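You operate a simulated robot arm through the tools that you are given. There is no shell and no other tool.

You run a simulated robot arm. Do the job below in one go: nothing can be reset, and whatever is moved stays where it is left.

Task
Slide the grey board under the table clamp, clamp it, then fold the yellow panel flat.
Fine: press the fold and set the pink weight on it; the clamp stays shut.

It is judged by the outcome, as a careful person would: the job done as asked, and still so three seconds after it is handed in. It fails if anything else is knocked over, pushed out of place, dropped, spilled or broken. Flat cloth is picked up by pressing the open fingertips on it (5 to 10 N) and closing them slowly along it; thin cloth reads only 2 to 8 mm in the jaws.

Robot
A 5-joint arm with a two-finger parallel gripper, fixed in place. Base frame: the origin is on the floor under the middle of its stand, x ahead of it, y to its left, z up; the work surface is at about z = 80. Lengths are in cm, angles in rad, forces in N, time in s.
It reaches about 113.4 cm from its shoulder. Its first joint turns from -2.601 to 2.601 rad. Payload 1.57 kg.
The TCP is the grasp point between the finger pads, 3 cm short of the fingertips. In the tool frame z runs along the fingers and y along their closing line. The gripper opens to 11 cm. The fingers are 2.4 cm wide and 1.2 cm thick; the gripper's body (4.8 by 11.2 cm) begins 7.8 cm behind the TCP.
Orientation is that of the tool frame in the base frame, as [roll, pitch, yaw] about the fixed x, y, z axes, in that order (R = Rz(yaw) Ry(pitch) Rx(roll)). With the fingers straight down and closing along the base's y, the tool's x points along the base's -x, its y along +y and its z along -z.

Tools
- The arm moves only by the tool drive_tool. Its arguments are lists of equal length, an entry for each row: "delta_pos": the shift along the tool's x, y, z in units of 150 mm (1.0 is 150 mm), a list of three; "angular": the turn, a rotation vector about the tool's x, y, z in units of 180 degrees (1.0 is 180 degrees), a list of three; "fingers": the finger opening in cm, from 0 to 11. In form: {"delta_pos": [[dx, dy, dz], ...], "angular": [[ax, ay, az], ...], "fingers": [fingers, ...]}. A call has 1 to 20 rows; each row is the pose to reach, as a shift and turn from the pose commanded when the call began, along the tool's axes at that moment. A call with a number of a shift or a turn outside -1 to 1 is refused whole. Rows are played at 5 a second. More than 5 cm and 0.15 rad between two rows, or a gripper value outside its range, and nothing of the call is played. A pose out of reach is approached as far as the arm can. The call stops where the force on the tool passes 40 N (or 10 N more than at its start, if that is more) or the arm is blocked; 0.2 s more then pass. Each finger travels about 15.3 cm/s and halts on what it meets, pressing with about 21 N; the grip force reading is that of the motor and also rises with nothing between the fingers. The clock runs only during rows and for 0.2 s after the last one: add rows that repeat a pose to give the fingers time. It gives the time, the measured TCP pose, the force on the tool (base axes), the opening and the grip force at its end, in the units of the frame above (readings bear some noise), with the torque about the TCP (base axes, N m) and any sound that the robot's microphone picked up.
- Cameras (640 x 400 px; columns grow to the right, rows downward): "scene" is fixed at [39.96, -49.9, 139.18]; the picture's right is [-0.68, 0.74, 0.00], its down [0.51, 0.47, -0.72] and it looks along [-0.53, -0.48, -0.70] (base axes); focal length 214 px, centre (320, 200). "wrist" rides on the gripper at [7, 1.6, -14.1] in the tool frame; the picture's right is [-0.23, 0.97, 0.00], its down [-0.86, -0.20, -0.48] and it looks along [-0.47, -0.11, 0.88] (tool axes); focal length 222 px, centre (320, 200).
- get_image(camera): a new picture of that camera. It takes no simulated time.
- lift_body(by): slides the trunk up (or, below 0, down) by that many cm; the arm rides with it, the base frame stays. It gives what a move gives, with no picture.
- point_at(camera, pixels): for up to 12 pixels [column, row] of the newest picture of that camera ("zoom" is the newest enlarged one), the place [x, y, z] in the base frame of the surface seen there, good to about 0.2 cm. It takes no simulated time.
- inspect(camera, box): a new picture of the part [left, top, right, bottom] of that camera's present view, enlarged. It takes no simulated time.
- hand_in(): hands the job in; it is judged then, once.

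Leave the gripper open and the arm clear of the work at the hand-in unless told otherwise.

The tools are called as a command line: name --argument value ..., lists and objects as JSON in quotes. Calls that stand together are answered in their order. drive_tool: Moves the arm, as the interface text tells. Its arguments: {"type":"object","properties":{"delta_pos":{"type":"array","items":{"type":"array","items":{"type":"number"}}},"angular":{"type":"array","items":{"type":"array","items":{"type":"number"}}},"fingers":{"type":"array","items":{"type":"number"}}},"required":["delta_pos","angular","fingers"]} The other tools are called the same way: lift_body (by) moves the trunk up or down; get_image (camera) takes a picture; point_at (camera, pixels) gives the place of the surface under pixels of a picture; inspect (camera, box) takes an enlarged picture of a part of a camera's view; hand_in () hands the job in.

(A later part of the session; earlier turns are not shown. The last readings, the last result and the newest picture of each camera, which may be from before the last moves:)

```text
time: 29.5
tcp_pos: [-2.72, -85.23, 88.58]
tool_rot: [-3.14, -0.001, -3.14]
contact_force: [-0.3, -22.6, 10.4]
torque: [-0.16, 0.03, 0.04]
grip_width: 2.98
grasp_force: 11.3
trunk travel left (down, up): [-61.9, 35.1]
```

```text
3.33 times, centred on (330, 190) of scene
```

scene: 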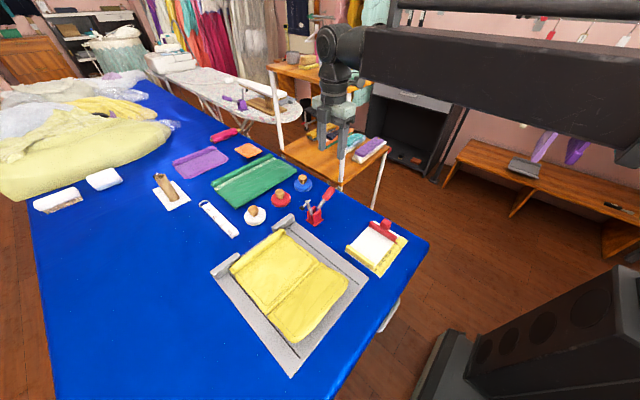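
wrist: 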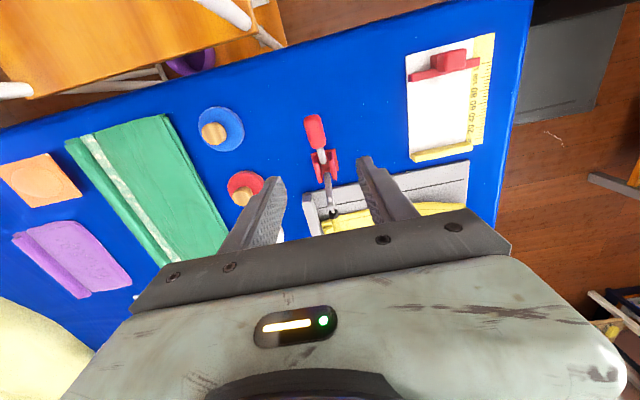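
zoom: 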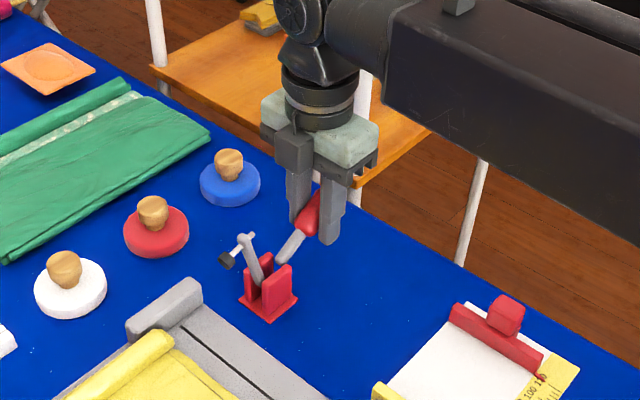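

The −y finger met the handle first (−22 N in y), meaning the clamp's centre is nearer y≈−85.4. I'll open a bit, shift 0.25 cm to −y, and close again.

drive_tool --delta_pos '[[0, 0, 0], [0, -0.017, 0], [0, -0.017, 0], [0, -0.017, 0], [0, -0.017, 0], [0, -0.017, 0], [0, -0.017, 0]]' --angular '[[0, 0, 0], [0, 0, 0], [0, 0, 0], [0, 0, 0], [0, 0, 0], [0, 0, 0], [0, 0, 0]]' --fingers '[4.5, 4.5, 4, 3.2, 2.6, 2.0, 1.5]'

```text
time: 31.1
tcp_pos: [-2.76, -85.53, 88.61]
tool_rot: [-3.14, -0.002, 3.14]
contact_force: [-1.0, -12.1, 6.9]
torque: [0.0, -0.11, 0.09]
grip_width: 2.6
grasp_force: 37.3
trunk travel left (down, up): [-61.9, 35.1]
```

Both fingers now hold it (width 2.6, grip 37). There's still −12 N sideways; I nudge 0.1 cm in −y to relax it.

drive_tool --delta_pos '[[0, -0.008, 0], [0, -0.008, 0]]' --angular '[[0, 0, 0], [0, 0, 0]]' --fingers '[1.5, 1.5]'

inspect --camera "scene" --box '[260, 130, 400, 250]'

inspect --camera "wrist" --box '[220, 80, 440, 240]'

```text
time: 31.7
tcp_pos: [-2.73, -85.48, 88.59]
tool_rot: [-3.141, 0.001, 3.142]
contact_force: [-0.6, -5.3, 2.4]
torque: [-0.26, -0.01, 0.01]
grip_width: 2.59
grasp_force: 36.3
trunk travel left (down, up): [-61.9, 35.1]
```

```text
3.33 times, centred on (330, 190) of scene
```

zoom: 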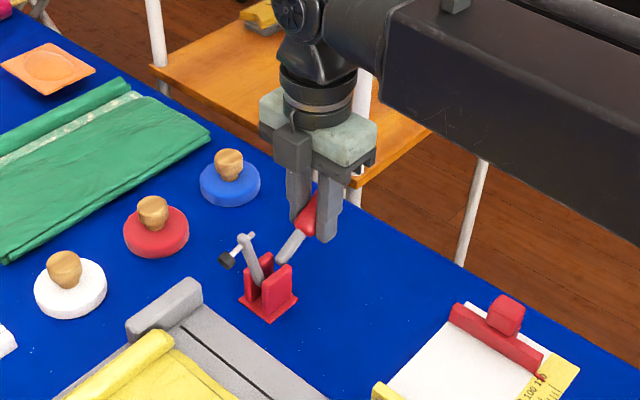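

```text
2.50 times, centred on (330, 160) of wrist
```

zoom: 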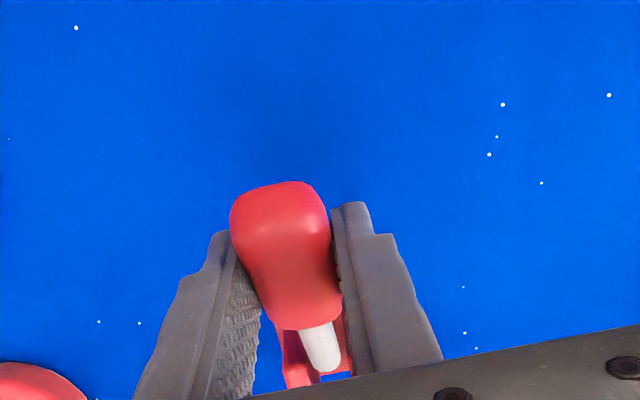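

Handle held on both sides. Now I try raising it along the closing arc: lift 0.7 cm and read the force.

lift_body --by 0.7

inspect --camera "scene" --box '[260, 130, 400, 250]'

```text
time: 32.3
tcp_pos: [-2.6, -85.42, 89.17]
tool_rot: [3.139, 0.002, -3.141]
contact_force: [11.1, 9.9, -20.7]
torque: [-0.46, 0.57, -0.65]
grip_width: 2.58
grasp_force: 37.7
trunk travel left (down, up): [-62.6, 34.4]
```

```text
3.33 times, centred on (330, 190) of scene
```

zoom: 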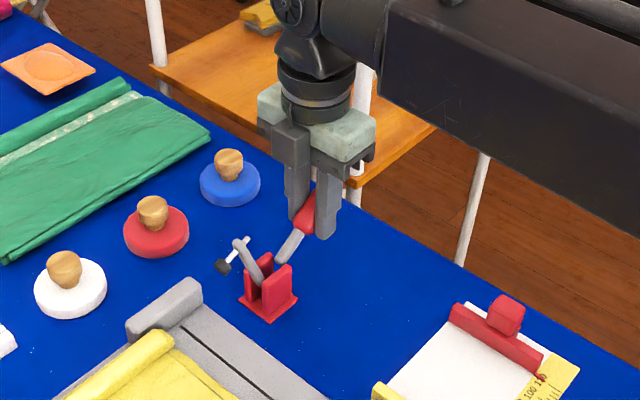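

The swing arm started to lower with the lift, so this is the closing direction. The tool feels +11 N in x, so I follow the arc: +x 0.9 cm, then lift, alternating.

drive_tool --delta_pos '[[-0.03, 0, 0], [-0.06, 0, 0], [-0.06, 0, 0]]' --angular '[[0, 0, 0], [0, 0, 0], [0, 0, 0]]' --fingers '[1.5, 1.5, 1.5]'

lift_body --by 1.0

inspect --camera "scene" --box '[260, 130, 400, 250]'

```text
time: 33.1
tcp_pos: [-2.52, -85.46, 89.4]
tool_rot: [-3.141, -0.004, 3.141]
contact_force: [-27.3, 3.5, 2.7]
torque: [0.47, 1.09, 0.36]
grip_width: 2.59
grasp_force: 37.0
trunk travel left (down, up): [-62.6, 34.4]
```

```text
time: 33.7
tcp_pos: [-1.57, -85.57, 90.34]
tool_rot: [3.139, 0.004, -3.138]
contact_force: [5.3, 13.4, -15.6]
torque: [-0.16, 0.35, -0.49]
grip_width: 2.56
grasp_force: 37.4
trunk travel left (down, up): [-63.6, 33.4]
```

```text
3.33 times, centred on (330, 190) of scene
```

zoom: 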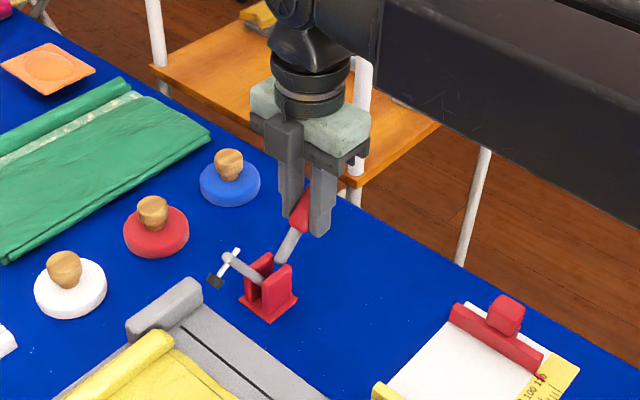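

The swing arm is coming down steadily. Continue: +x 0.7, lift 0.6, +x 0.7, lift 0.5.

drive_tool --delta_pos '[[-0.025, 0, 0], [-0.05, 0, 0], [-0.05, 0, 0]]' --angular '[[0, 0, 0], [0, 0, 0], [0, 0, 0]]' --fingers '[1.5, 1.5, 1.5]'

lift_body --by 0.6

inspect --camera "scene" --box '[260, 130, 400, 250]'

```text
time: 34.5
tcp_pos: [-1.44, -85.47, 90.34]
tool_rot: [-3.141, -0.001, 3.139]
contact_force: [-19.3, 7.8, -3.6]
torque: [0.34, 1.23, 0.24]
grip_width: 2.6
grasp_force: 36.5
trunk travel left (down, up): [-63.6, 33.4]
```

```text
time: 35.0
tcp_pos: [-1.1, -85.5, 90.83]
tool_rot: [3.139, 0.002, -3.141]
contact_force: [2.5, 17.5, -19.8]
torque: [-0.36, 0.59, -0.46]
grip_width: 2.61
grasp_force: 37.0
trunk travel left (down, up): [-64.2, 32.8]
```

```text
3.33 times, centred on (330, 190) of scene
```

zoom: 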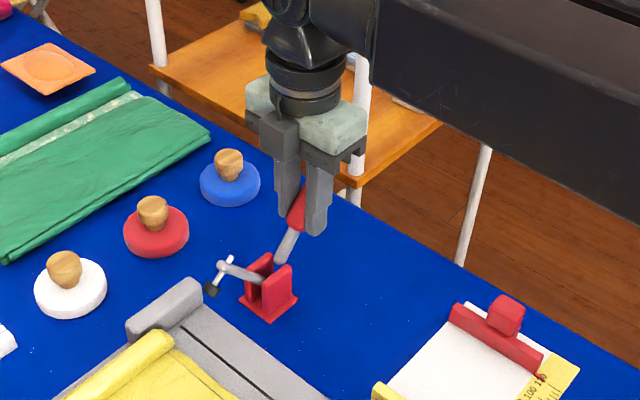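

Arm is at about 35° now. Continue: +x 0.9 (with 0.1 cm +y to relax the side force), lift 0.5.

drive_tool --delta_pos '[[-0.03, 0.004, 0], [-0.06, 0.007, 0], [-0.06, 0.007, 0]]' --angular '[[0, 0, 0], [0, 0, 0], [0, 0, 0]]' --fingers '[1.5, 1.5, 1.5]'

lift_body --by 0.5

inspect --camera "scene" --box '[260, 130, 400, 250]'

```text
time: 35.8
tcp_pos: [-0.63, -85.46, 91.0]
tool_rot: [-3.138, -0.004, 3.139]
contact_force: [-25.9, -9.4, 15.8]
torque: [0.81, 1.06, 0.48]
grip_width: 2.59
grasp_force: 37.1
trunk travel left (down, up): [-64.2, 32.8]
```

```text
time: 36.4
tcp_pos: [-0.25, -85.48, 91.38]
tool_rot: [3.141, 0.002, -3.14]
contact_force: [-6.3, -0.4, -11.5]
torque: [-0.54, 0.76, -0.4]
grip_width: 2.56
grasp_force: 36.3
trunk travel left (down, up): [-64.7, 32.3]
```

```text
3.33 times, centred on (330, 190) of scene
```

zoom: 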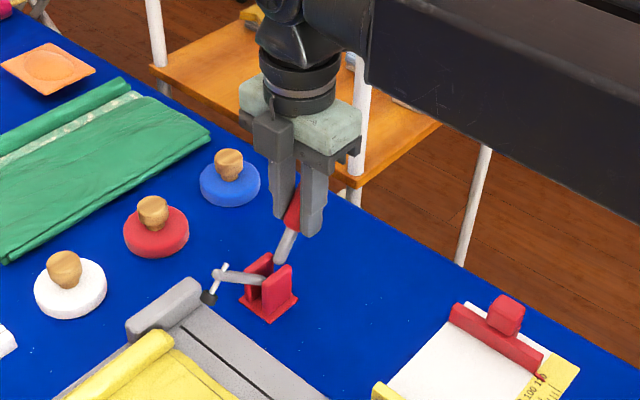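

Continuing the same way; handle at about 126°, arm nearing the board.

drive_tool --delta_pos '[[-0.025, 0, 0], [-0.05, 0, 0], [-0.05, 0, 0]]' --angular '[[0, 0, 0], [0, 0, 0], [0, 0, 0]]' --fingers '[1.5, 1.5, 1.5]'

lift_body --by 0.5

drive_tool --delta_pos '[[-0.025, 0, 0], [-0.05, 0, 0], [-0.05, 0, 0]]' --angular '[[0, 0, 0], [0, 0, 0], [0, 0, 0]]' --fingers '[1.5, 1.5, 1.5]'

inspect --camera "scene" --box '[260, 130, 400, 250]'

```text
time: 37.1
tcp_pos: [0.1, -85.51, 91.31]
tool_rot: [-3.14, -0.002, 3.14]
contact_force: [-22.2, -18.4, 13.6]
torque: [0.33, 1.09, 0.27]
grip_width: 2.59
grasp_force: 36.7
trunk travel left (down, up): [-64.7, 32.3]
```

```text
time: 37.7
tcp_pos: [0.66, -85.66, 91.73]
tool_rot: [-3.139, 0.003, -3.139]
contact_force: [5.1, -12.3, -1.8]
torque: [-0.31, -0.27, 0.04]
grip_width: 2.6
grasp_force: 6.1
trunk travel left (down, up): [-65.2, 31.8]
```

```text
time: 38.5
tcp_pos: [0.77, -85.54, 91.81]
tool_rot: [3.139, -0.001, 3.14]
contact_force: [-18.6, -7.9, -2.4]
torque: [-0.27, 1.43, -0.08]
grip_width: 2.6
grasp_force: 37.3
trunk travel left (down, up): [-65.2, 31.8]
```

```text
3.33 times, centred on (330, 190) of scene
```

zoom: 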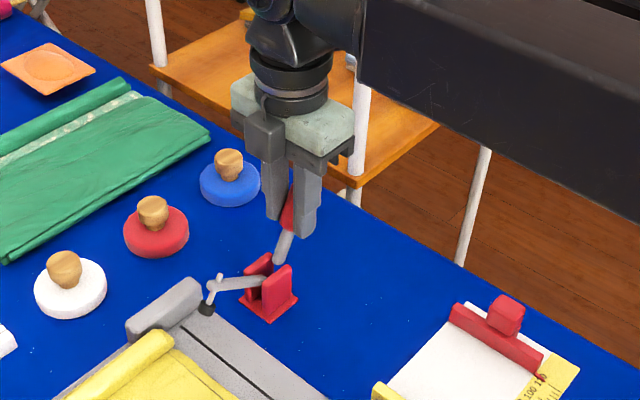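

Still closing well (handle ≈119°). Continue: lift 0.4, +x 0.9, lift 0.3, +x 0.9.

lift_body --by 0.4

drive_tool --delta_pos '[[-0.03, 0, 0], [-0.06, 0, 0], [-0.06, 0, 0]]' --angular '[[0, 0, 0], [0, 0, 0], [0, 0, 0]]' --fingers '[1.5, 1.5, 1.5]'

lift_body --by 0.3

inspect --camera "scene" --box '[260, 130, 400, 250]'

```text
time: 39.0
tcp_pos: [1.25, -85.49, 92.21]
tool_rot: [3.137, 0.003, -3.14]
contact_force: [-1.3, 6.7, -27.4]
torque: [-0.93, 0.51, -0.4]
grip_width: 2.61
grasp_force: 37.1
trunk travel left (down, up): [-65.6, 31.4]
```

```text
time: 39.8
tcp_pos: [1.75, -85.54, 92.37]
tool_rot: [3.141, 0.0, 3.14]
contact_force: [-17.0, 4.3, 0.2]
torque: [0.32, 1.26, 0.07]
grip_width: 2.58
grasp_force: 37.1
trunk travel left (down, up): [-65.6, 31.4]
```

```text
time: 40.3
tcp_pos: [2.09, -85.45, 92.52]
tool_rot: [3.139, 0.002, -3.141]
contact_force: [-3.5, 18.2, -25.8]
torque: [-0.94, 0.52, -0.47]
grip_width: 2.6
grasp_force: 37.1
trunk travel left (down, up): [-65.9, 31.1]
```

```text
3.33 times, centred on (330, 190) of scene
```

zoom: 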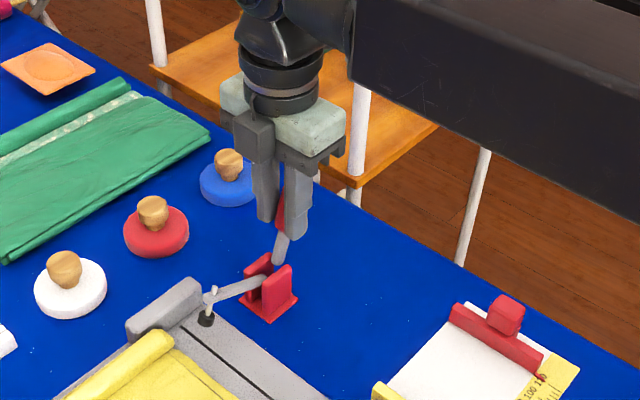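

The pad is just about on the board. Continue +x 1.0 without more lifting, and watch for the click.

drive_tool --delta_pos '[[-0.03, 0, 0], [-0.06, 0, 0], [-0.08, 0, 0], [-0.08, 0, 0]]' --angular '[[0, 0, 0], [0, 0, 0], [0, 0, 0], [0, 0, 0]]' --fingers '[1.5, 1.5, 1.5, 1.5]'

inspect --camera "scene" --box '[260, 130, 400, 250]'

```text
time: 41.3
tcp_pos: [3.14, -85.54, 92.7]
tool_rot: [-3.139, 0.0, -3.141]
contact_force: [-14.8, -2.0, 13.4]
torque: [0.75, 1.14, 0.22]
grip_width: 2.59
grasp_force: 36.7
trunk travel left (down, up): [-65.9, 31.1]
```

```text
3.33 times, centred on (330, 190) of scene
```

zoom: 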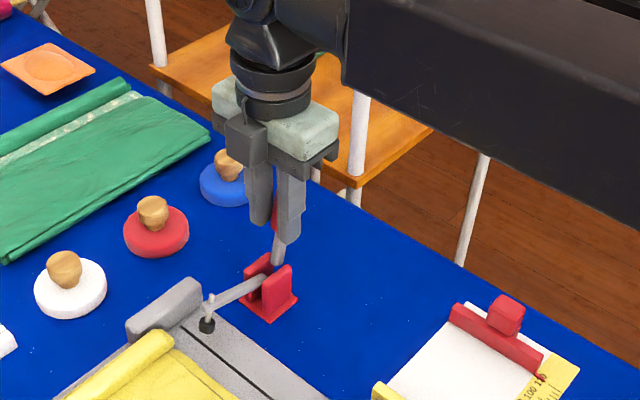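

Pad very close to the black line at zoom (207,325). Continue +x another 1.2 cm with tiny lift.

lift_body --by 0.15

drive_tool --delta_pos '[[-0.03, 0, 0], [-0.06, 0, 0], [-0.08, 0, 0], [-0.08, 0, 0]]' --angular '[[0, 0, 0], [0, 0, 0], [0, 0, 0], [0, 0, 0]]' --fingers '[1.5, 1.5, 1.5, 1.5]'

inspect --camera "scene" --box '[260, 130, 400, 250]'

```text
time: 41.9
tcp_pos: [3.14, -85.51, 92.89]
tool_rot: [3.141, 0.0, 3.141]
contact_force: [-12.6, 6.2, -9.0]
torque: [-0.49, 1.01, -0.13]
grip_width: 2.58
grasp_force: 36.8
trunk travel left (down, up): [-66.1, 30.9]
```

```text
time: 42.9
tcp_pos: [4.16, -85.5, 92.73]
tool_rot: [-3.142, -0.003, 3.141]
contact_force: [-13.6, -3.9, 2.8]
torque: [0.23, 1.17, 0.07]
grip_width: 2.58
grasp_force: 37.0
trunk travel left (down, up): [-66.1, 30.9]
```

```text
3.33 times, centred on (330, 190) of scene
```

zoom: 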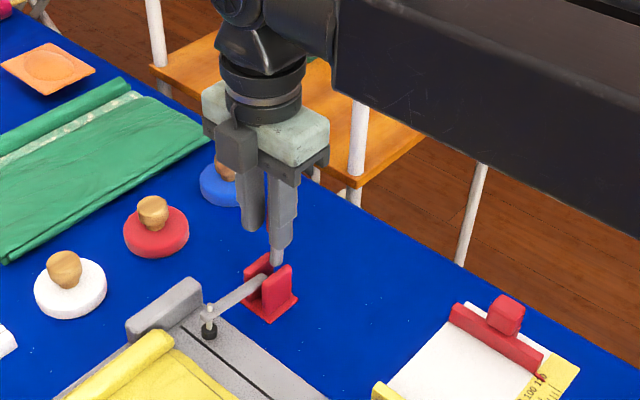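

Continue +x 1.2 cm; the pad is coming down on the board at zoom (210,333).

drive_tool --delta_pos '[[-0.03, 0, 0], [-0.06, 0, 0], [-0.08, 0, 0], [-0.08, 0, 0]]' --angular '[[0, 0, 0], [0, 0, 0], [0, 0, 0], [0, 0, 0]]' --fingers '[1.5, 1.5, 1.5, 1.5]'

inspect --camera "scene" --box '[260, 130, 400, 250]'

```text
time: 43.9
tcp_pos: [5.15, -85.5, 92.62]
tool_rot: [3.14, -0.002, 3.14]
contact_force: [-25.6, 6.9, -12.7]
torque: [-0.81, 0.32, -0.12]
grip_width: 2.57
grasp_force: 37.5
trunk travel left (down, up): [-66.1, 30.9]
```

```text
3.33 times, centred on (330, 190) of scene
```

zoom: 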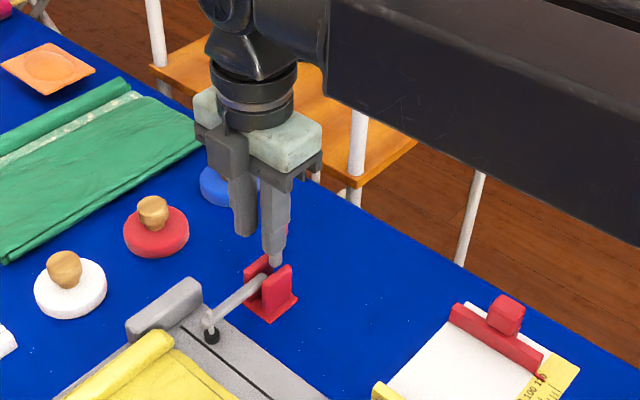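

Force rose to about 29 N — the pad is likely pressing now. Continue +x in smaller steps to get past the toggle's locking point.

drive_tool --delta_pos '[[-0.02, 0, 0], [-0.04, 0, 0], [-0.06, 0, 0], [-0.06, 0, 0]]' --angular '[[0, 0, 0], [0, 0, 0], [0, 0, 0], [0, 0, 0]]' --fingers '[1.5, 1.5, 1.5, 1.5]'

inspect --camera "scene" --box '[260, 130, 400, 250]'

```text
time: 44.9
tcp_pos: [6.4, -85.49, 92.78]
tool_rot: [3.14, -0.001, 3.141]
contact_force: [0.6, -0.1, -0.1]
torque: [0.0, 0.0, -0.02]
grip_width: 1.52
grasp_force: 0.0
trunk travel left (down, up): [-66.1, 30.9]
```

```text
3.33 times, centred on (330, 190) of scene
```

zoom: 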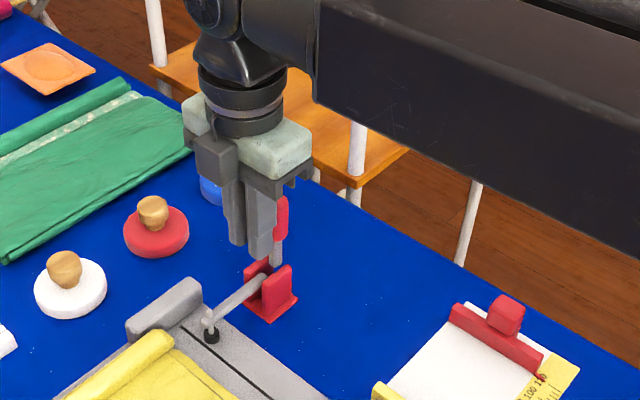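

The fingers slipped past the handle; it stands upright now at zoom (280,220), pad on the board but no click yet. Let me measure the handle and pad.

point_at --camera "zoom" --pixels '[[283, 202], [281, 215], [282, 230], [278, 250], [277, 262], [262, 280], [238, 298], [210, 320], [211, 333], [212, 340], [207, 324], [220, 345]]'

inspect --camera "wrist" --box '[220, 80, 440, 240]'

```text
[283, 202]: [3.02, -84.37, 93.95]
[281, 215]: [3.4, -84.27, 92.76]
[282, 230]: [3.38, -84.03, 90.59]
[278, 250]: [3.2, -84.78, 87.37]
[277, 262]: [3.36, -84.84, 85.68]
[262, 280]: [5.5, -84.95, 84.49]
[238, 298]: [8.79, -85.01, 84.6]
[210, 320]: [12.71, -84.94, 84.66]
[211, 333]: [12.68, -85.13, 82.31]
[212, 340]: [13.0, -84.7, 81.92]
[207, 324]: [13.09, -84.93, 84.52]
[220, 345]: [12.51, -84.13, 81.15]
```

```text
2.50 times, centred on (330, 160) of wrist
```

zoom: 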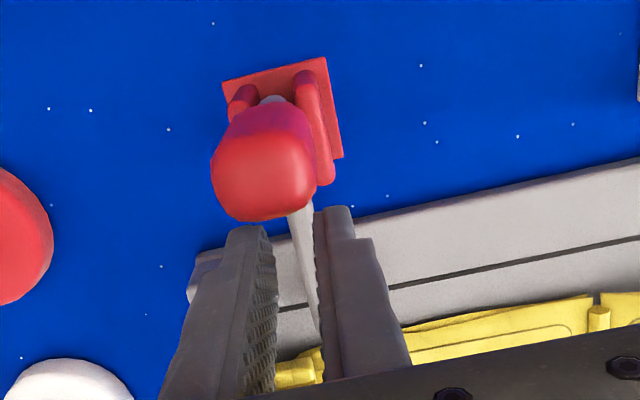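

The handle stands upright at x≈3, z up to ~95, arm level at z≈84.5, pad on the board at (12.8,−85). To make sure it's locked, I'll go over to the −x side of the handle with closed fingers and push +x. First lift 9 cm clear of the handle top.

lift_body --by 9

drive_tool --delta_pos '[[0.15, 0, 0], [0.3, 0, 0], [0.45, 0, 0], [0.56, 0, 0], [0.56, 0, 0]]' --angular '[[0, 0, 0], [0, 0, 0], [0, 0, 0], [0, 0, 0], [0, 0, 0]]' --fingers '[0.5, 0.2, 0, 0, 0]'

inspect --camera "scene" --box '[260, 130, 400, 250]'

inspect --camera "wrist" --box '[220, 80, 440, 240]'

```text
time: 46.1
tcp_pos: [6.54, -85.53, 101.85]
tool_rot: [3.141, 0.001, -3.141]
contact_force: [0.0, -0.3, 0.6]
torque: [-0.01, 0.02, 0.03]
grip_width: 1.49
grasp_force: 0.1
trunk travel left (down, up): [-75.1, 21.9]
```

```text
time: 47.3
tcp_pos: [-2.06, -85.56, 101.8]
tool_rot: [3.14, 0.0, -3.141]
contact_force: [0.9, -1.0, 0.0]
torque: [-0.03, 0.01, 0.01]
grip_width: 0.01
grasp_force: 21.0
trunk travel left (down, up): [-75.1, 21.9]
```

```text
3.33 times, centred on (330, 190) of scene
```

zoom: 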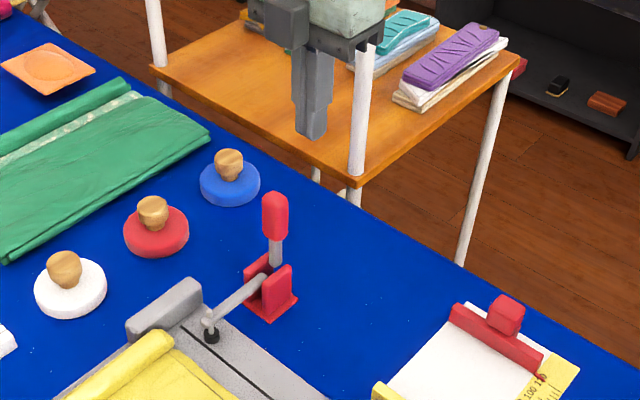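

```text
2.50 times, centred on (330, 160) of wrist
```

zoom: 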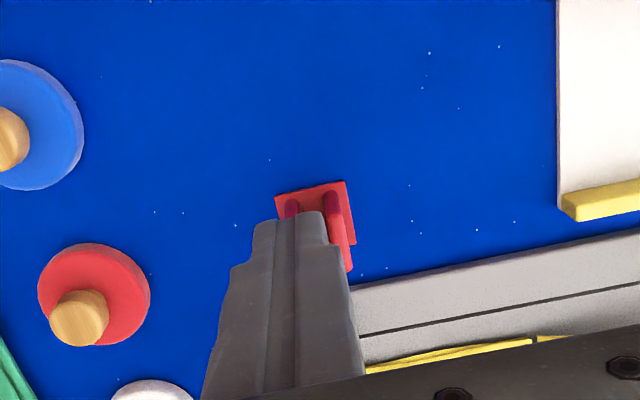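

The handle stands upright and the pad is down. I lower the closed fingers on the −x side of the handle (9 cm).

lift_body --by -9

drive_tool --delta_pos '[[-0.04, 0, 0], [-0.08, 0, 0], [-0.12, 0, 0], [-0.16, 0, 0], [-0.2, 0, 0], [-0.2, 0, 0]]' --angular '[[0, 0, 0], [0, 0, 0], [0, 0, 0], [0, 0, 0], [0, 0, 0], [0, 0, 0]]' --fingers '[0, 0, 0, 0, 0, 0]'

inspect --camera "scene" --box '[260, 130, 400, 250]'

```text
time: 48.5
tcp_pos: [-1.98, -85.47, 92.8]
tool_rot: [3.141, 0.0, -3.141]
contact_force: [0.2, -0.6, -0.9]
torque: [-0.02, -0.02, -0.01]
grip_width: 0.02
grasp_force: 21.0
trunk travel left (down, up): [-66.1, 30.9]
```

```text
time: 50.0
tcp_pos: [0.74, -85.48, 92.76]
tool_rot: [3.141, 0.001, 3.14]
contact_force: [-13.7, 0.1, 0.3]
torque: [-0.03, -0.11, 0.04]
grip_width: 0.01
grasp_force: 20.9
trunk travel left (down, up): [-66.1, 30.9]
```

```text
3.33 times, centred on (330, 190) of scene
```

zoom: 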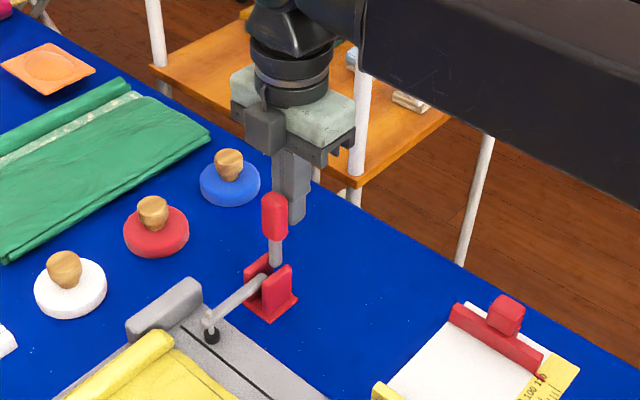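

Contact with the handle: 13.7 N. Push on, gradually.

drive_tool --delta_pos '[[-0.01, 0, 0], [-0.02, 0, 0], [-0.03, 0, 0], [-0.03, 0, 0]]' --angular '[[0, 0, 0], [0, 0, 0], [0, 0, 0], [0, 0, 0]]' --fingers '[0, 0, 0, 0]'

inspect --camera "scene" --box '[260, 130, 400, 250]'

```text
time: 51.0
tcp_pos: [0.73, -85.53, 92.76]
tool_rot: [3.14, -0.004, 3.14]
contact_force: [-37.8, -2.0, 1.6]
torque: [0.02, -0.45, 0.02]
grip_width: 0.03
grasp_force: 20.3
trunk travel left (down, up): [-66.1, 30.9]
```

```text
3.33 times, centred on (330, 190) of scene
```

zoom: 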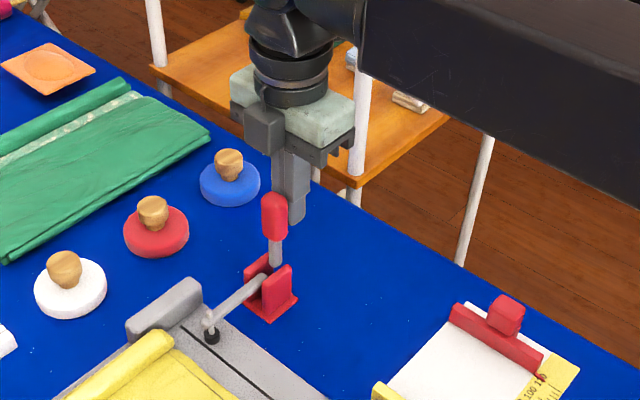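

The handle doesn't budge at 38 N: it's at its shut stop. I back off, lift away, and inspect the pad closely.

drive_tool --delta_pos '[[0.03, 0, 0], [0.1, 0, 0], [0.2, 0, 0], [0.25, 0, 0]]' --angular '[[0, 0, 0], [0, 0, 0], [0, 0, 0], [0, 0, 0]]' --fingers '[0, 0, 0, 0]'

lift_body --by 14

inspect --camera "scene" --box '[280, 180, 340, 250]'

point_at --camera "zoom" --pixels '[[250, 80], [255, 130], [250, 190], [150, 265], [140, 300], [143, 320], [120, 330], [160, 330], [200, 245], [145, 290], [190, 350], [100, 300]]'

```text
time: 52.0
tcp_pos: [-2.29, -85.6, 92.76]
tool_rot: [3.141, 0.0, -3.141]
contact_force: [0.0, 0.8, -0.9]
torque: [0.01, -0.03, -0.02]
grip_width: 0.0
grasp_force: 21.4
trunk travel left (down, up): [-66.1, 30.9]
```

```text
time: 53.6
tcp_pos: [-2.24, -85.59, 106.71]
tool_rot: [-3.141, 0.0, 3.141]
contact_force: [-0.1, -0.1, 0.9]
torque: [0.02, 0.04, 0.03]
grip_width: 0.0
grasp_force: 20.6
trunk travel left (down, up): [-80.1, 16.9]
```

```text
5.71 times, centred on (310, 215) of scene
```

zoom: 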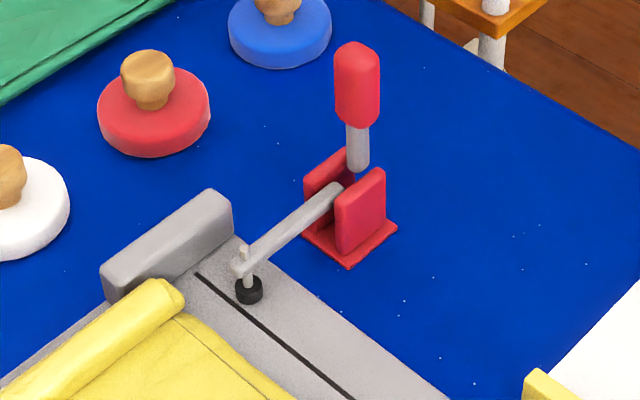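

```text
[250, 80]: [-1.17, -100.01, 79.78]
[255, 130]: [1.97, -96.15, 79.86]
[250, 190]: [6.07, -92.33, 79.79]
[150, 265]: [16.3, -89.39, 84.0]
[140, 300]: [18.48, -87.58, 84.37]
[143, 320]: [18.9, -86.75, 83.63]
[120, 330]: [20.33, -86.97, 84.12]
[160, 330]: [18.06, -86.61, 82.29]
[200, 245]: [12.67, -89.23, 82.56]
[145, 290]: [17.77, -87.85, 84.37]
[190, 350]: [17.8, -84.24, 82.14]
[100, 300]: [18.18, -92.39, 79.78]
```

The clamp looks shut with its black pad on the board, beside the black line. Check the pad's height against the board.

point_at --camera "zoom" --pixels '[[249, 282], [248, 298], [250, 304], [256, 308], [240, 295], [262, 295], [240, 310], [245, 250], [340, 185], [356, 60], [358, 160], [208, 192]]'

```text
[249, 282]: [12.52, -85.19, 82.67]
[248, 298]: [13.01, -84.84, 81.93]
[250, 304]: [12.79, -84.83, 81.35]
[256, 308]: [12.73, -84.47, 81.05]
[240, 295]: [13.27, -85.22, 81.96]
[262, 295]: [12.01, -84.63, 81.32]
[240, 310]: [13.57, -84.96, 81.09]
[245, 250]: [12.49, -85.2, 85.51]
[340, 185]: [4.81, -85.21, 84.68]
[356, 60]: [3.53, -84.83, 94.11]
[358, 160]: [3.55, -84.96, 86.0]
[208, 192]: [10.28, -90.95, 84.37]
```

The pad bottom is at the board's top (z≈81.1): clamped. Now the fold. Let me study the yellow panel's flap in its new place.

inspect --camera "scene" --box '[215, 220, 375, 385]'

point_at --camera "zoom" --pixels '[[260, 305], [505, 175], [470, 260], [380, 330], [310, 350], [515, 200], [420, 310], [330, 240], [270, 270], [420, 140], [150, 190], [390, 90]]'

```text
2.42 times, centred on (295, 302) of scene
```

zoom: 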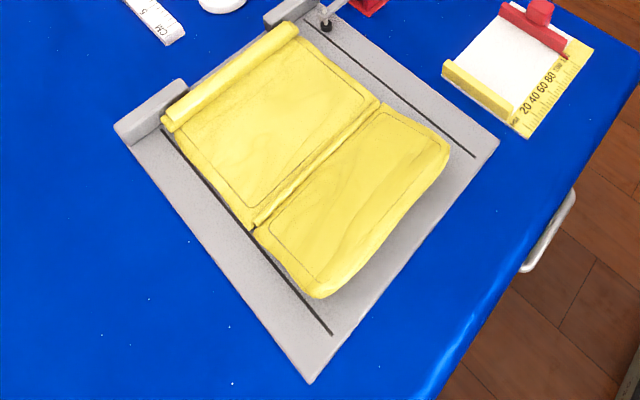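

```text
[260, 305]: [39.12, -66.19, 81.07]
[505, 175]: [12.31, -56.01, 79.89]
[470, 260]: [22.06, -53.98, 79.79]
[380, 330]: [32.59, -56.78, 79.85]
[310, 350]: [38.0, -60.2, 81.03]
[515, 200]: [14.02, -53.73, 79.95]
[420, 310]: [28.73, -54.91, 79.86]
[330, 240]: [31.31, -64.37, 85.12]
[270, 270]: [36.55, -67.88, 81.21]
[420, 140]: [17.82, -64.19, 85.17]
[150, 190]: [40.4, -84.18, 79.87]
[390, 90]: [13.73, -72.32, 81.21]
```

point_at --camera "zoom" --pixels '[[315, 165], [325, 175], [340, 187], [355, 200], [370, 212], [385, 224], [392, 231], [398, 238], [404, 245], [300, 150], [270, 120], [225, 85]]'

point_at --camera "zoom" --pixels '[[320, 296], [312, 292], [300, 280], [448, 150], [445, 165], [440, 140], [256, 232], [250, 225], [380, 108], [372, 98], [300, 32], [165, 122]]'

```text
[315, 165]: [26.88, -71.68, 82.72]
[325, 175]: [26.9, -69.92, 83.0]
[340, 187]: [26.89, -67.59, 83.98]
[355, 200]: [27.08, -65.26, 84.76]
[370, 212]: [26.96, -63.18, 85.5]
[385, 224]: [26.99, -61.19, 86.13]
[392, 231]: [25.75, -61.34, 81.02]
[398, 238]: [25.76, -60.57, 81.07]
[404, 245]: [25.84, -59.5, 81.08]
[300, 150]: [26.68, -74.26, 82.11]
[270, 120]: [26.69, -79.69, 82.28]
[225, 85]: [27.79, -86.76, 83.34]
```

```text
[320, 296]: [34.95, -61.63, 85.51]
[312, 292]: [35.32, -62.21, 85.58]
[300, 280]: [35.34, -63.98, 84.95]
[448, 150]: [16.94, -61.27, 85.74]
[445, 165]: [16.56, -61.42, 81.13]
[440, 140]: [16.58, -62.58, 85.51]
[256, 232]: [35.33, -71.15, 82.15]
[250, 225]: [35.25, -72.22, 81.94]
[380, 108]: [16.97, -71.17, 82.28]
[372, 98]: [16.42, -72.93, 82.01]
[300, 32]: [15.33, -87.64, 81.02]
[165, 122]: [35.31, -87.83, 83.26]
```

The flap rises from its hinge at (y≈−71.5, z≈82) to its free edge at (y≈−61, z≈86), spanning x≈16–36. Plan: tilt the fingers to point −y, slip them under the free edge, lift it and turn it over onto the base half. First move at safe height to about (26,−57).

drive_tool --delta_pos '[[-0.19, 0.19, 0], [-0.38, 0.38, 0], [-0.57, 0.57, 0], [-0.76, 0.76, 0], [-0.94, 0.95, 0]]' --angular '[[0, 0, 0], [0, 0, 0], [0, 0, 0], [0, 0, 0], [0, 0, 0]]' --fingers '[0, 0, 0, 0, 0]'

drive_tool --delta_pos '[[-0.19, 0.19, 0], [-0.38, 0.38, 0], [-0.57, 0.57, 0], [-0.76, 0.76, 0], [-0.94, 0.95, 0], [-0.94, 0.95, 0]]' --angular '[[0, 0, 0], [0, 0, 0], [0, 0, 0], [0, 0, 0], [0, 0, 0], [0, 0, 0]]' --fingers '[2, 4, 6, 8, 9, 9]'

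get_image --camera "wrist"

```text
time: 54.8
tcp_pos: [11.81, -71.25, 106.71]
tool_rot: [-3.141, 0.001, -3.141]
contact_force: [0.5, 1.0, -1.0]
torque: [-0.01, 0.04, 0.0]
grip_width: 0.0
grasp_force: 20.9
trunk travel left (down, up): [-80.1, 16.9]
```

```text
time: 56.2
tcp_pos: [25.9, -57.23, 106.87]
tool_rot: [3.141, -0.001, 3.14]
contact_force: [0.6, 0.7, -0.1]
torque: [-0.03, 0.01, -0.01]
grip_width: 9.0
grasp_force: 0.1
trunk travel left (down, up): [-80.1, 16.9]
```

```text
taken
```

wrist: 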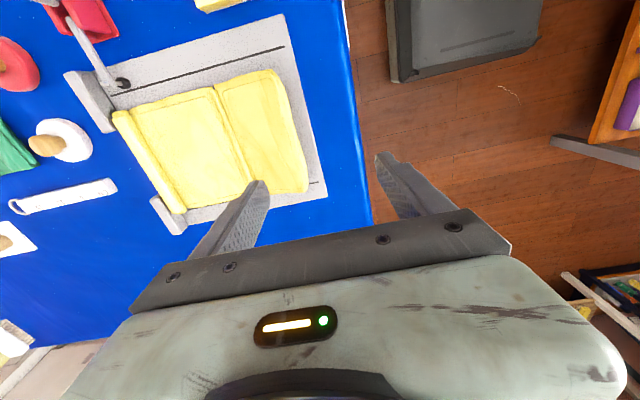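

Now I turn the tool −90° about its own axis (fingers closing along x, camera side to −y/up), at safe height.

drive_tool --delta_pos '[[0, 0, 0], [0, 0, 0], [0, 0, 0], [0, 0, 0], [0, 0, 0], [0, 0, 0], [0, 0, 0], [0, 0, 0], [0, 0, 0], [0, 0, 0], [0, 0, 0], [0, 0, 0]]' --angular '[[0, 0, -0.045], [0, 0, -0.09], [0, 0, -0.135], [0, 0, -0.18], [0, 0, -0.225], [0, 0, -0.27], [0, 0, -0.315], [0, 0, -0.36], [0, 0, -0.405], [0, 0, -0.45], [0, 0, -0.5], [0, 0, -0.5]]' --fingers '[9, 9, 9, 9, 9, 9, 9, 9, 9, 9, 9, 9]'

get_image --camera "wrist"

get_image --camera "scene"

```text
refused: row 11 steps farther than a row can; nothing moved
```

```text
taken
```

wrist: 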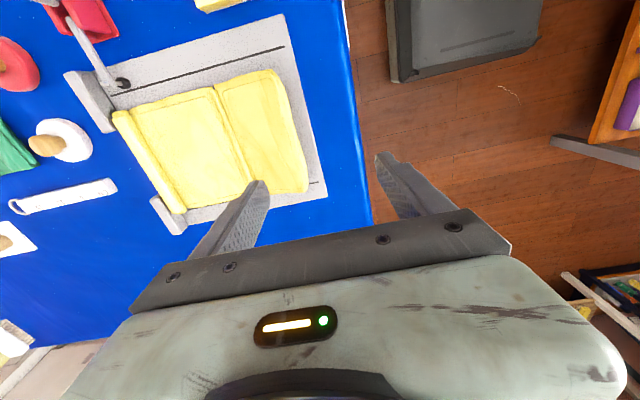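

```text
taken
```

scene: 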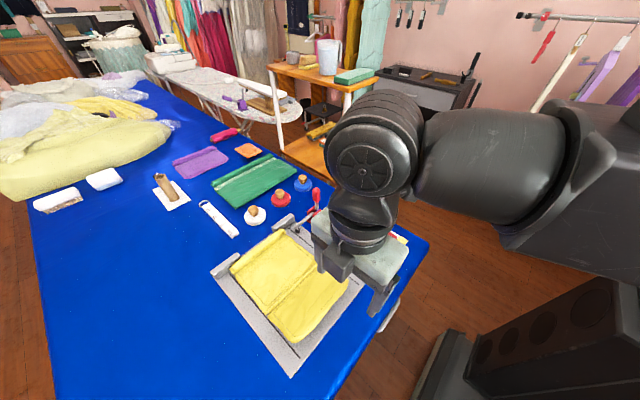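

The last row was a slightly too large step (0.05). I resend with even steps of 0.0417.

drive_tool --delta_pos '[[0, 0, 0], [0, 0, 0], [0, 0, 0], [0, 0, 0], [0, 0, 0], [0, 0, 0], [0, 0, 0], [0, 0, 0], [0, 0, 0], [0, 0, 0], [0, 0, 0], [0, 0, 0], [0, 0, 0]]' --angular '[[0, 0, -0.0417], [0, 0, -0.0833], [0, 0, -0.125], [0, 0, -0.1667], [0, 0, -0.2083], [0, 0, -0.25], [0, 0, -0.2917], [0, 0, -0.3333], [0, 0, -0.375], [0, 0, -0.4167], [0, 0, -0.4583], [0, 0, -0.5], [0, 0, -0.5]]' --fingers '[9, 9, 9, 9, 9, 9, 9, 9, 9, 9, 9, 9, 9]'

get_image --camera "wrist"

get_image --camera "scene"

```text
time: 59.0
tcp_pos: [25.9, -57.02, 106.78]
tool_rot: [-3.141, 0.0, -1.568]
contact_force: [0.6, 0.2, 0.4]
torque: [0.01, -0.01, 0.01]
grip_width: 8.99
grasp_force: 0.1
trunk travel left (down, up): [-80.1, 16.9]
```

```text
taken
```

wrist: 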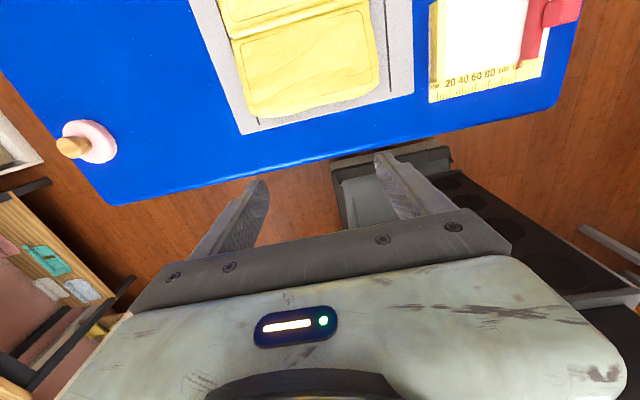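

```text
taken
```

scene: 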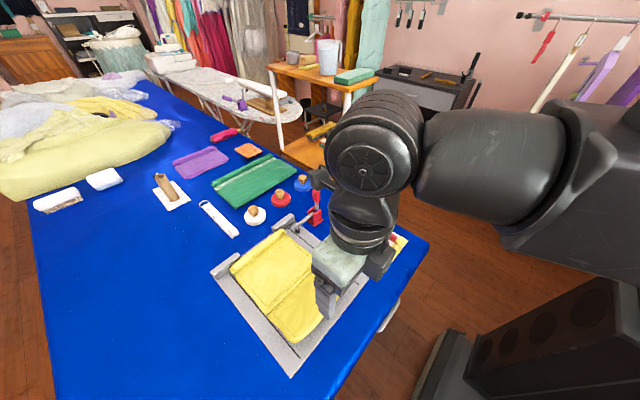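

Good: tool x now points −y, camera is up front. Now tilt +60° about tool y (fingers lean towards −y), still high.

drive_tool --delta_pos '[[0, 0, 0], [0, 0, 0], [0, 0, 0], [0, 0, 0], [0, 0, 0], [0, 0, 0], [0, 0, 0], [0, 0, 0], [0, 0, 0]]' --angular '[[0, 0.0417, 0], [0, 0.0833, 0], [0, 0.125, 0], [0, 0.1667, 0], [0, 0.2083, 0], [0, 0.25, 0], [0, 0.2917, 0], [0, 0.3333, 0], [0, 0.3333, 0]]' --fingers '[9, 9, 9, 9, 9, 9, 9, 9, 9]'

get_image --camera "wrist"

get_image --camera "scene"

```text
time: 61.0
tcp_pos: [31.35, -65.9, 118.67]
tool_rot: [-3.141, -1.046, -1.572]
contact_force: [-0.5, -0.6, -0.1]
torque: [0.01, 0.01, 0.03]
grip_width: 9.02
grasp_force: 0.1
out of reach, approached as far as the arm can: row 2, 3, 4, 5, 6, 7, 8, 9
trunk travel left (down, up): [-80.1, 16.9]
```

```text
taken
```

wrist: 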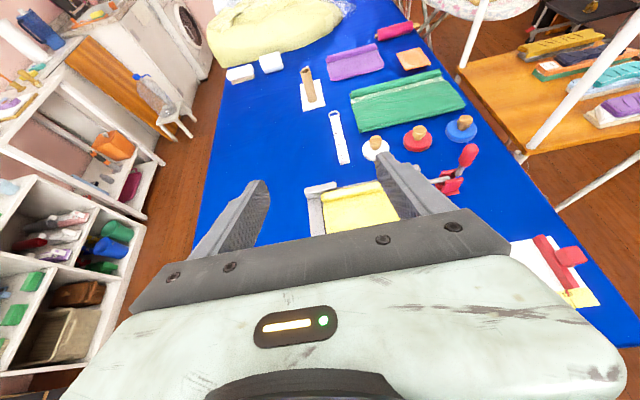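

```text
taken
```

scene: 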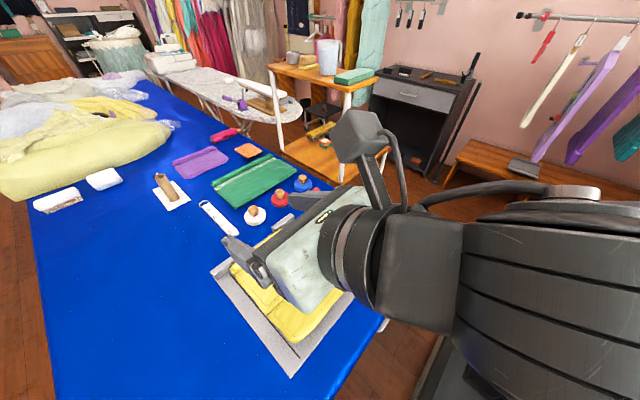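

The wrist cannot come nearer than ≈54.5 cm from the base, so a 60° tilt is not usable that close. A 20° tilt start, increasing as I sweep −y, follows the flap's arc well. I go back to a 20° tilt at about (28,−57), still high.

drive_tool --delta_pos '[[-0.128, 0.032, -0.024], [-0.256, 0.064, -0.048], [-0.384, 0.096, -0.072], [-0.513, 0.127, -0.095], [-0.641, 0.159, -0.119], [-0.769, 0.191, -0.143], [-0.897, 0.223, -0.167], [-0.897, 0.223, -0.167]]' --angular '[[0, -0.0317, 0], [0, -0.0635, 0], [0, -0.0952, 0], [0, -0.127, 0], [0, -0.1587, 0], [0, -0.1905, 0], [0, -0.2222, 0], [0, -0.2222, 0]]' --fingers '[9, 9, 9, 9, 9, 9, 9, 9]'

get_image --camera "scene"

get_image --camera "wrist"

```text
time: 62.8
tcp_pos: [27.51, -56.83, 108.2]
tool_rot: [-3.14, -0.347, -1.571]
contact_force: [-0.5, -1.1, 0.3]
torque: [-0.03, 0.0, -0.01]
grip_width: 8.99
grasp_force: 0.1
out of reach, approached as far as the arm can: row 1, 2, 3, 4, 5, 6
trunk travel left (down, up): [-80.1, 16.9]
```

```text
taken
```

scene: 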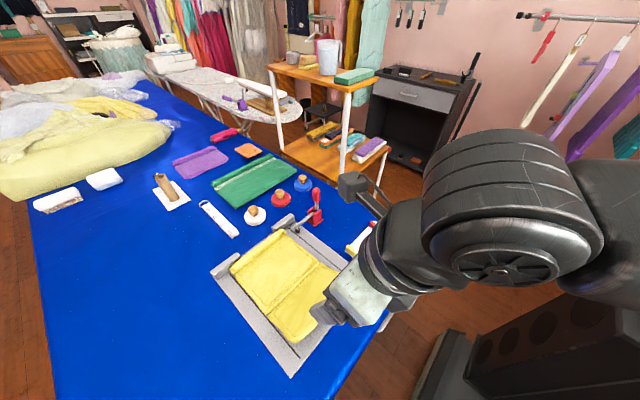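

```text
taken
```

wrist: 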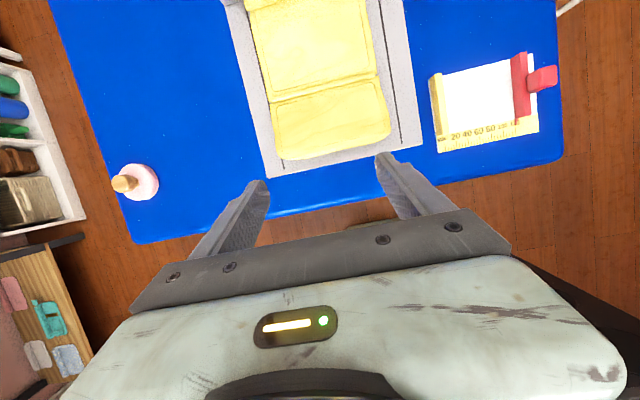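

Ready: tilt 20°, fingers just beyond the flap's free edge (tips at y≈−58). Lower 20 cm first.

lift_body --by -20

get_image --camera "wrist"

get_image --camera "scene"

```text
time: 65.0
tcp_pos: [27.39, -56.73, 88.21]
tool_rot: [3.141, -0.349, -1.571]
contact_force: [-0.4, 0.1, 0.6]
torque: [-0.01, -0.01, 0.0]
grip_width: 9.0
grasp_force: 0.1
trunk travel left (down, up): [-60.1, 36.9]
```

```text
taken
```

wrist: 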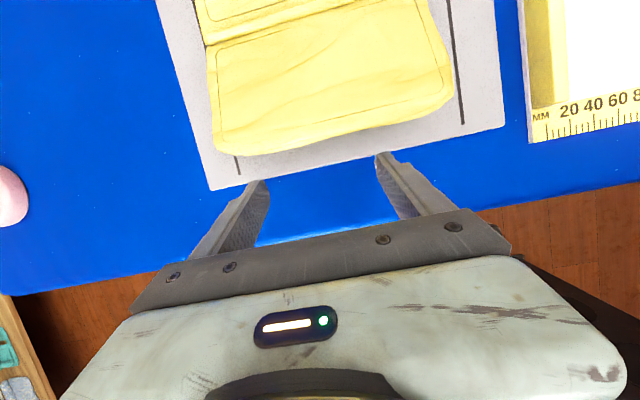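

```text
taken
```

scene: 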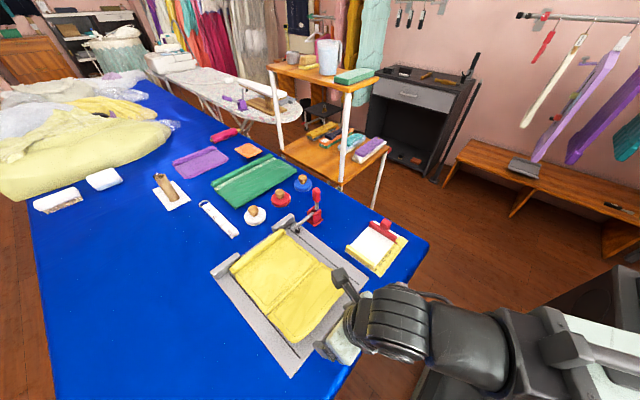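

Clear. Lower 3.2 cm more so the tips are about 1 cm above the board's top level.

lift_body --by -3.2

get_image --camera "wrist"

inspect --camera "scene" --box '[230, 230, 390, 390]'

```text
time: 65.8
tcp_pos: [27.32, -56.76, 85.06]
tool_rot: [3.142, -0.349, -1.571]
contact_force: [-0.7, -0.2, -0.1]
torque: [-0.02, -0.03, -0.01]
grip_width: 9.01
grasp_force: 0.0
trunk travel left (down, up): [-56.9, 40.1]
```

```text
taken
```

wrist: 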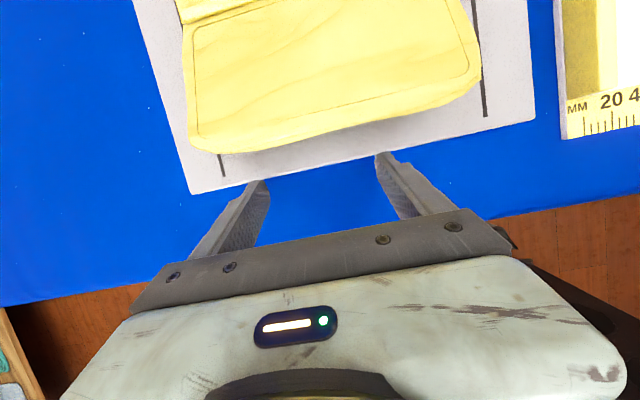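

```text
2.50 times, centred on (310, 310) of scene
```

zoom: 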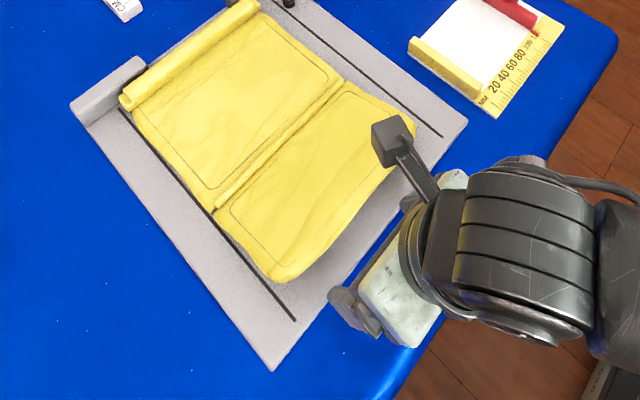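

Now I slide the tips −y by 3 cm, in under the flap's free edge, until they touch.

drive_tool --delta_pos '[[0.047, 0, 0.0171], [0.094, 0, 0.0342], [0.141, 0, 0.0513], [0.188, 0, 0.0684], [0.188, 0, 0.0684]]' --angular '[[0, 0, 0], [0, 0, 0], [0, 0, 0], [0, 0, 0], [0, 0, 0]]' --fingers '[9, 9, 9, 9, 9]'

get_image --camera "wrist"

inspect --camera "scene" --box '[230, 230, 390, 390]'

```text
time: 67.0
tcp_pos: [27.42, -59.64, 85.04]
tool_rot: [3.141, -0.347, -1.57]
contact_force: [0.6, 5.9, 1.0]
torque: [-0.02, -0.01, -0.07]
grip_width: 8.99
grasp_force: 0.2
trunk travel left (down, up): [-56.9, 40.1]
```

```text
taken
```

wrist: 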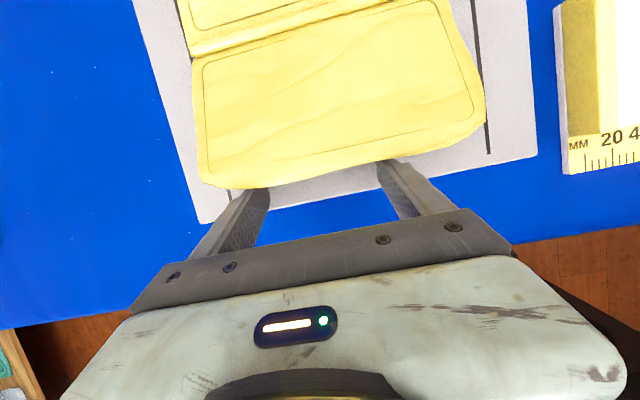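

```text
2.50 times, centred on (310, 310) of scene
```

zoom: 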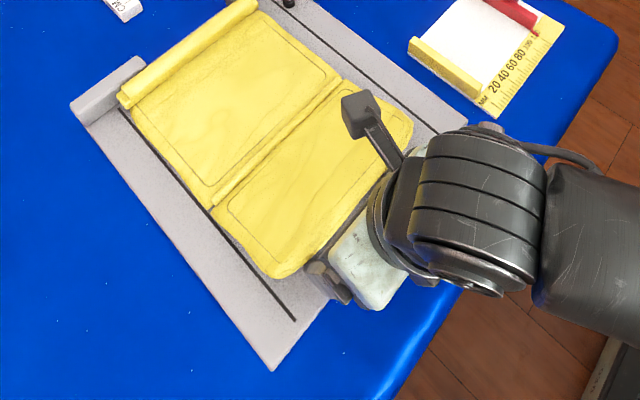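

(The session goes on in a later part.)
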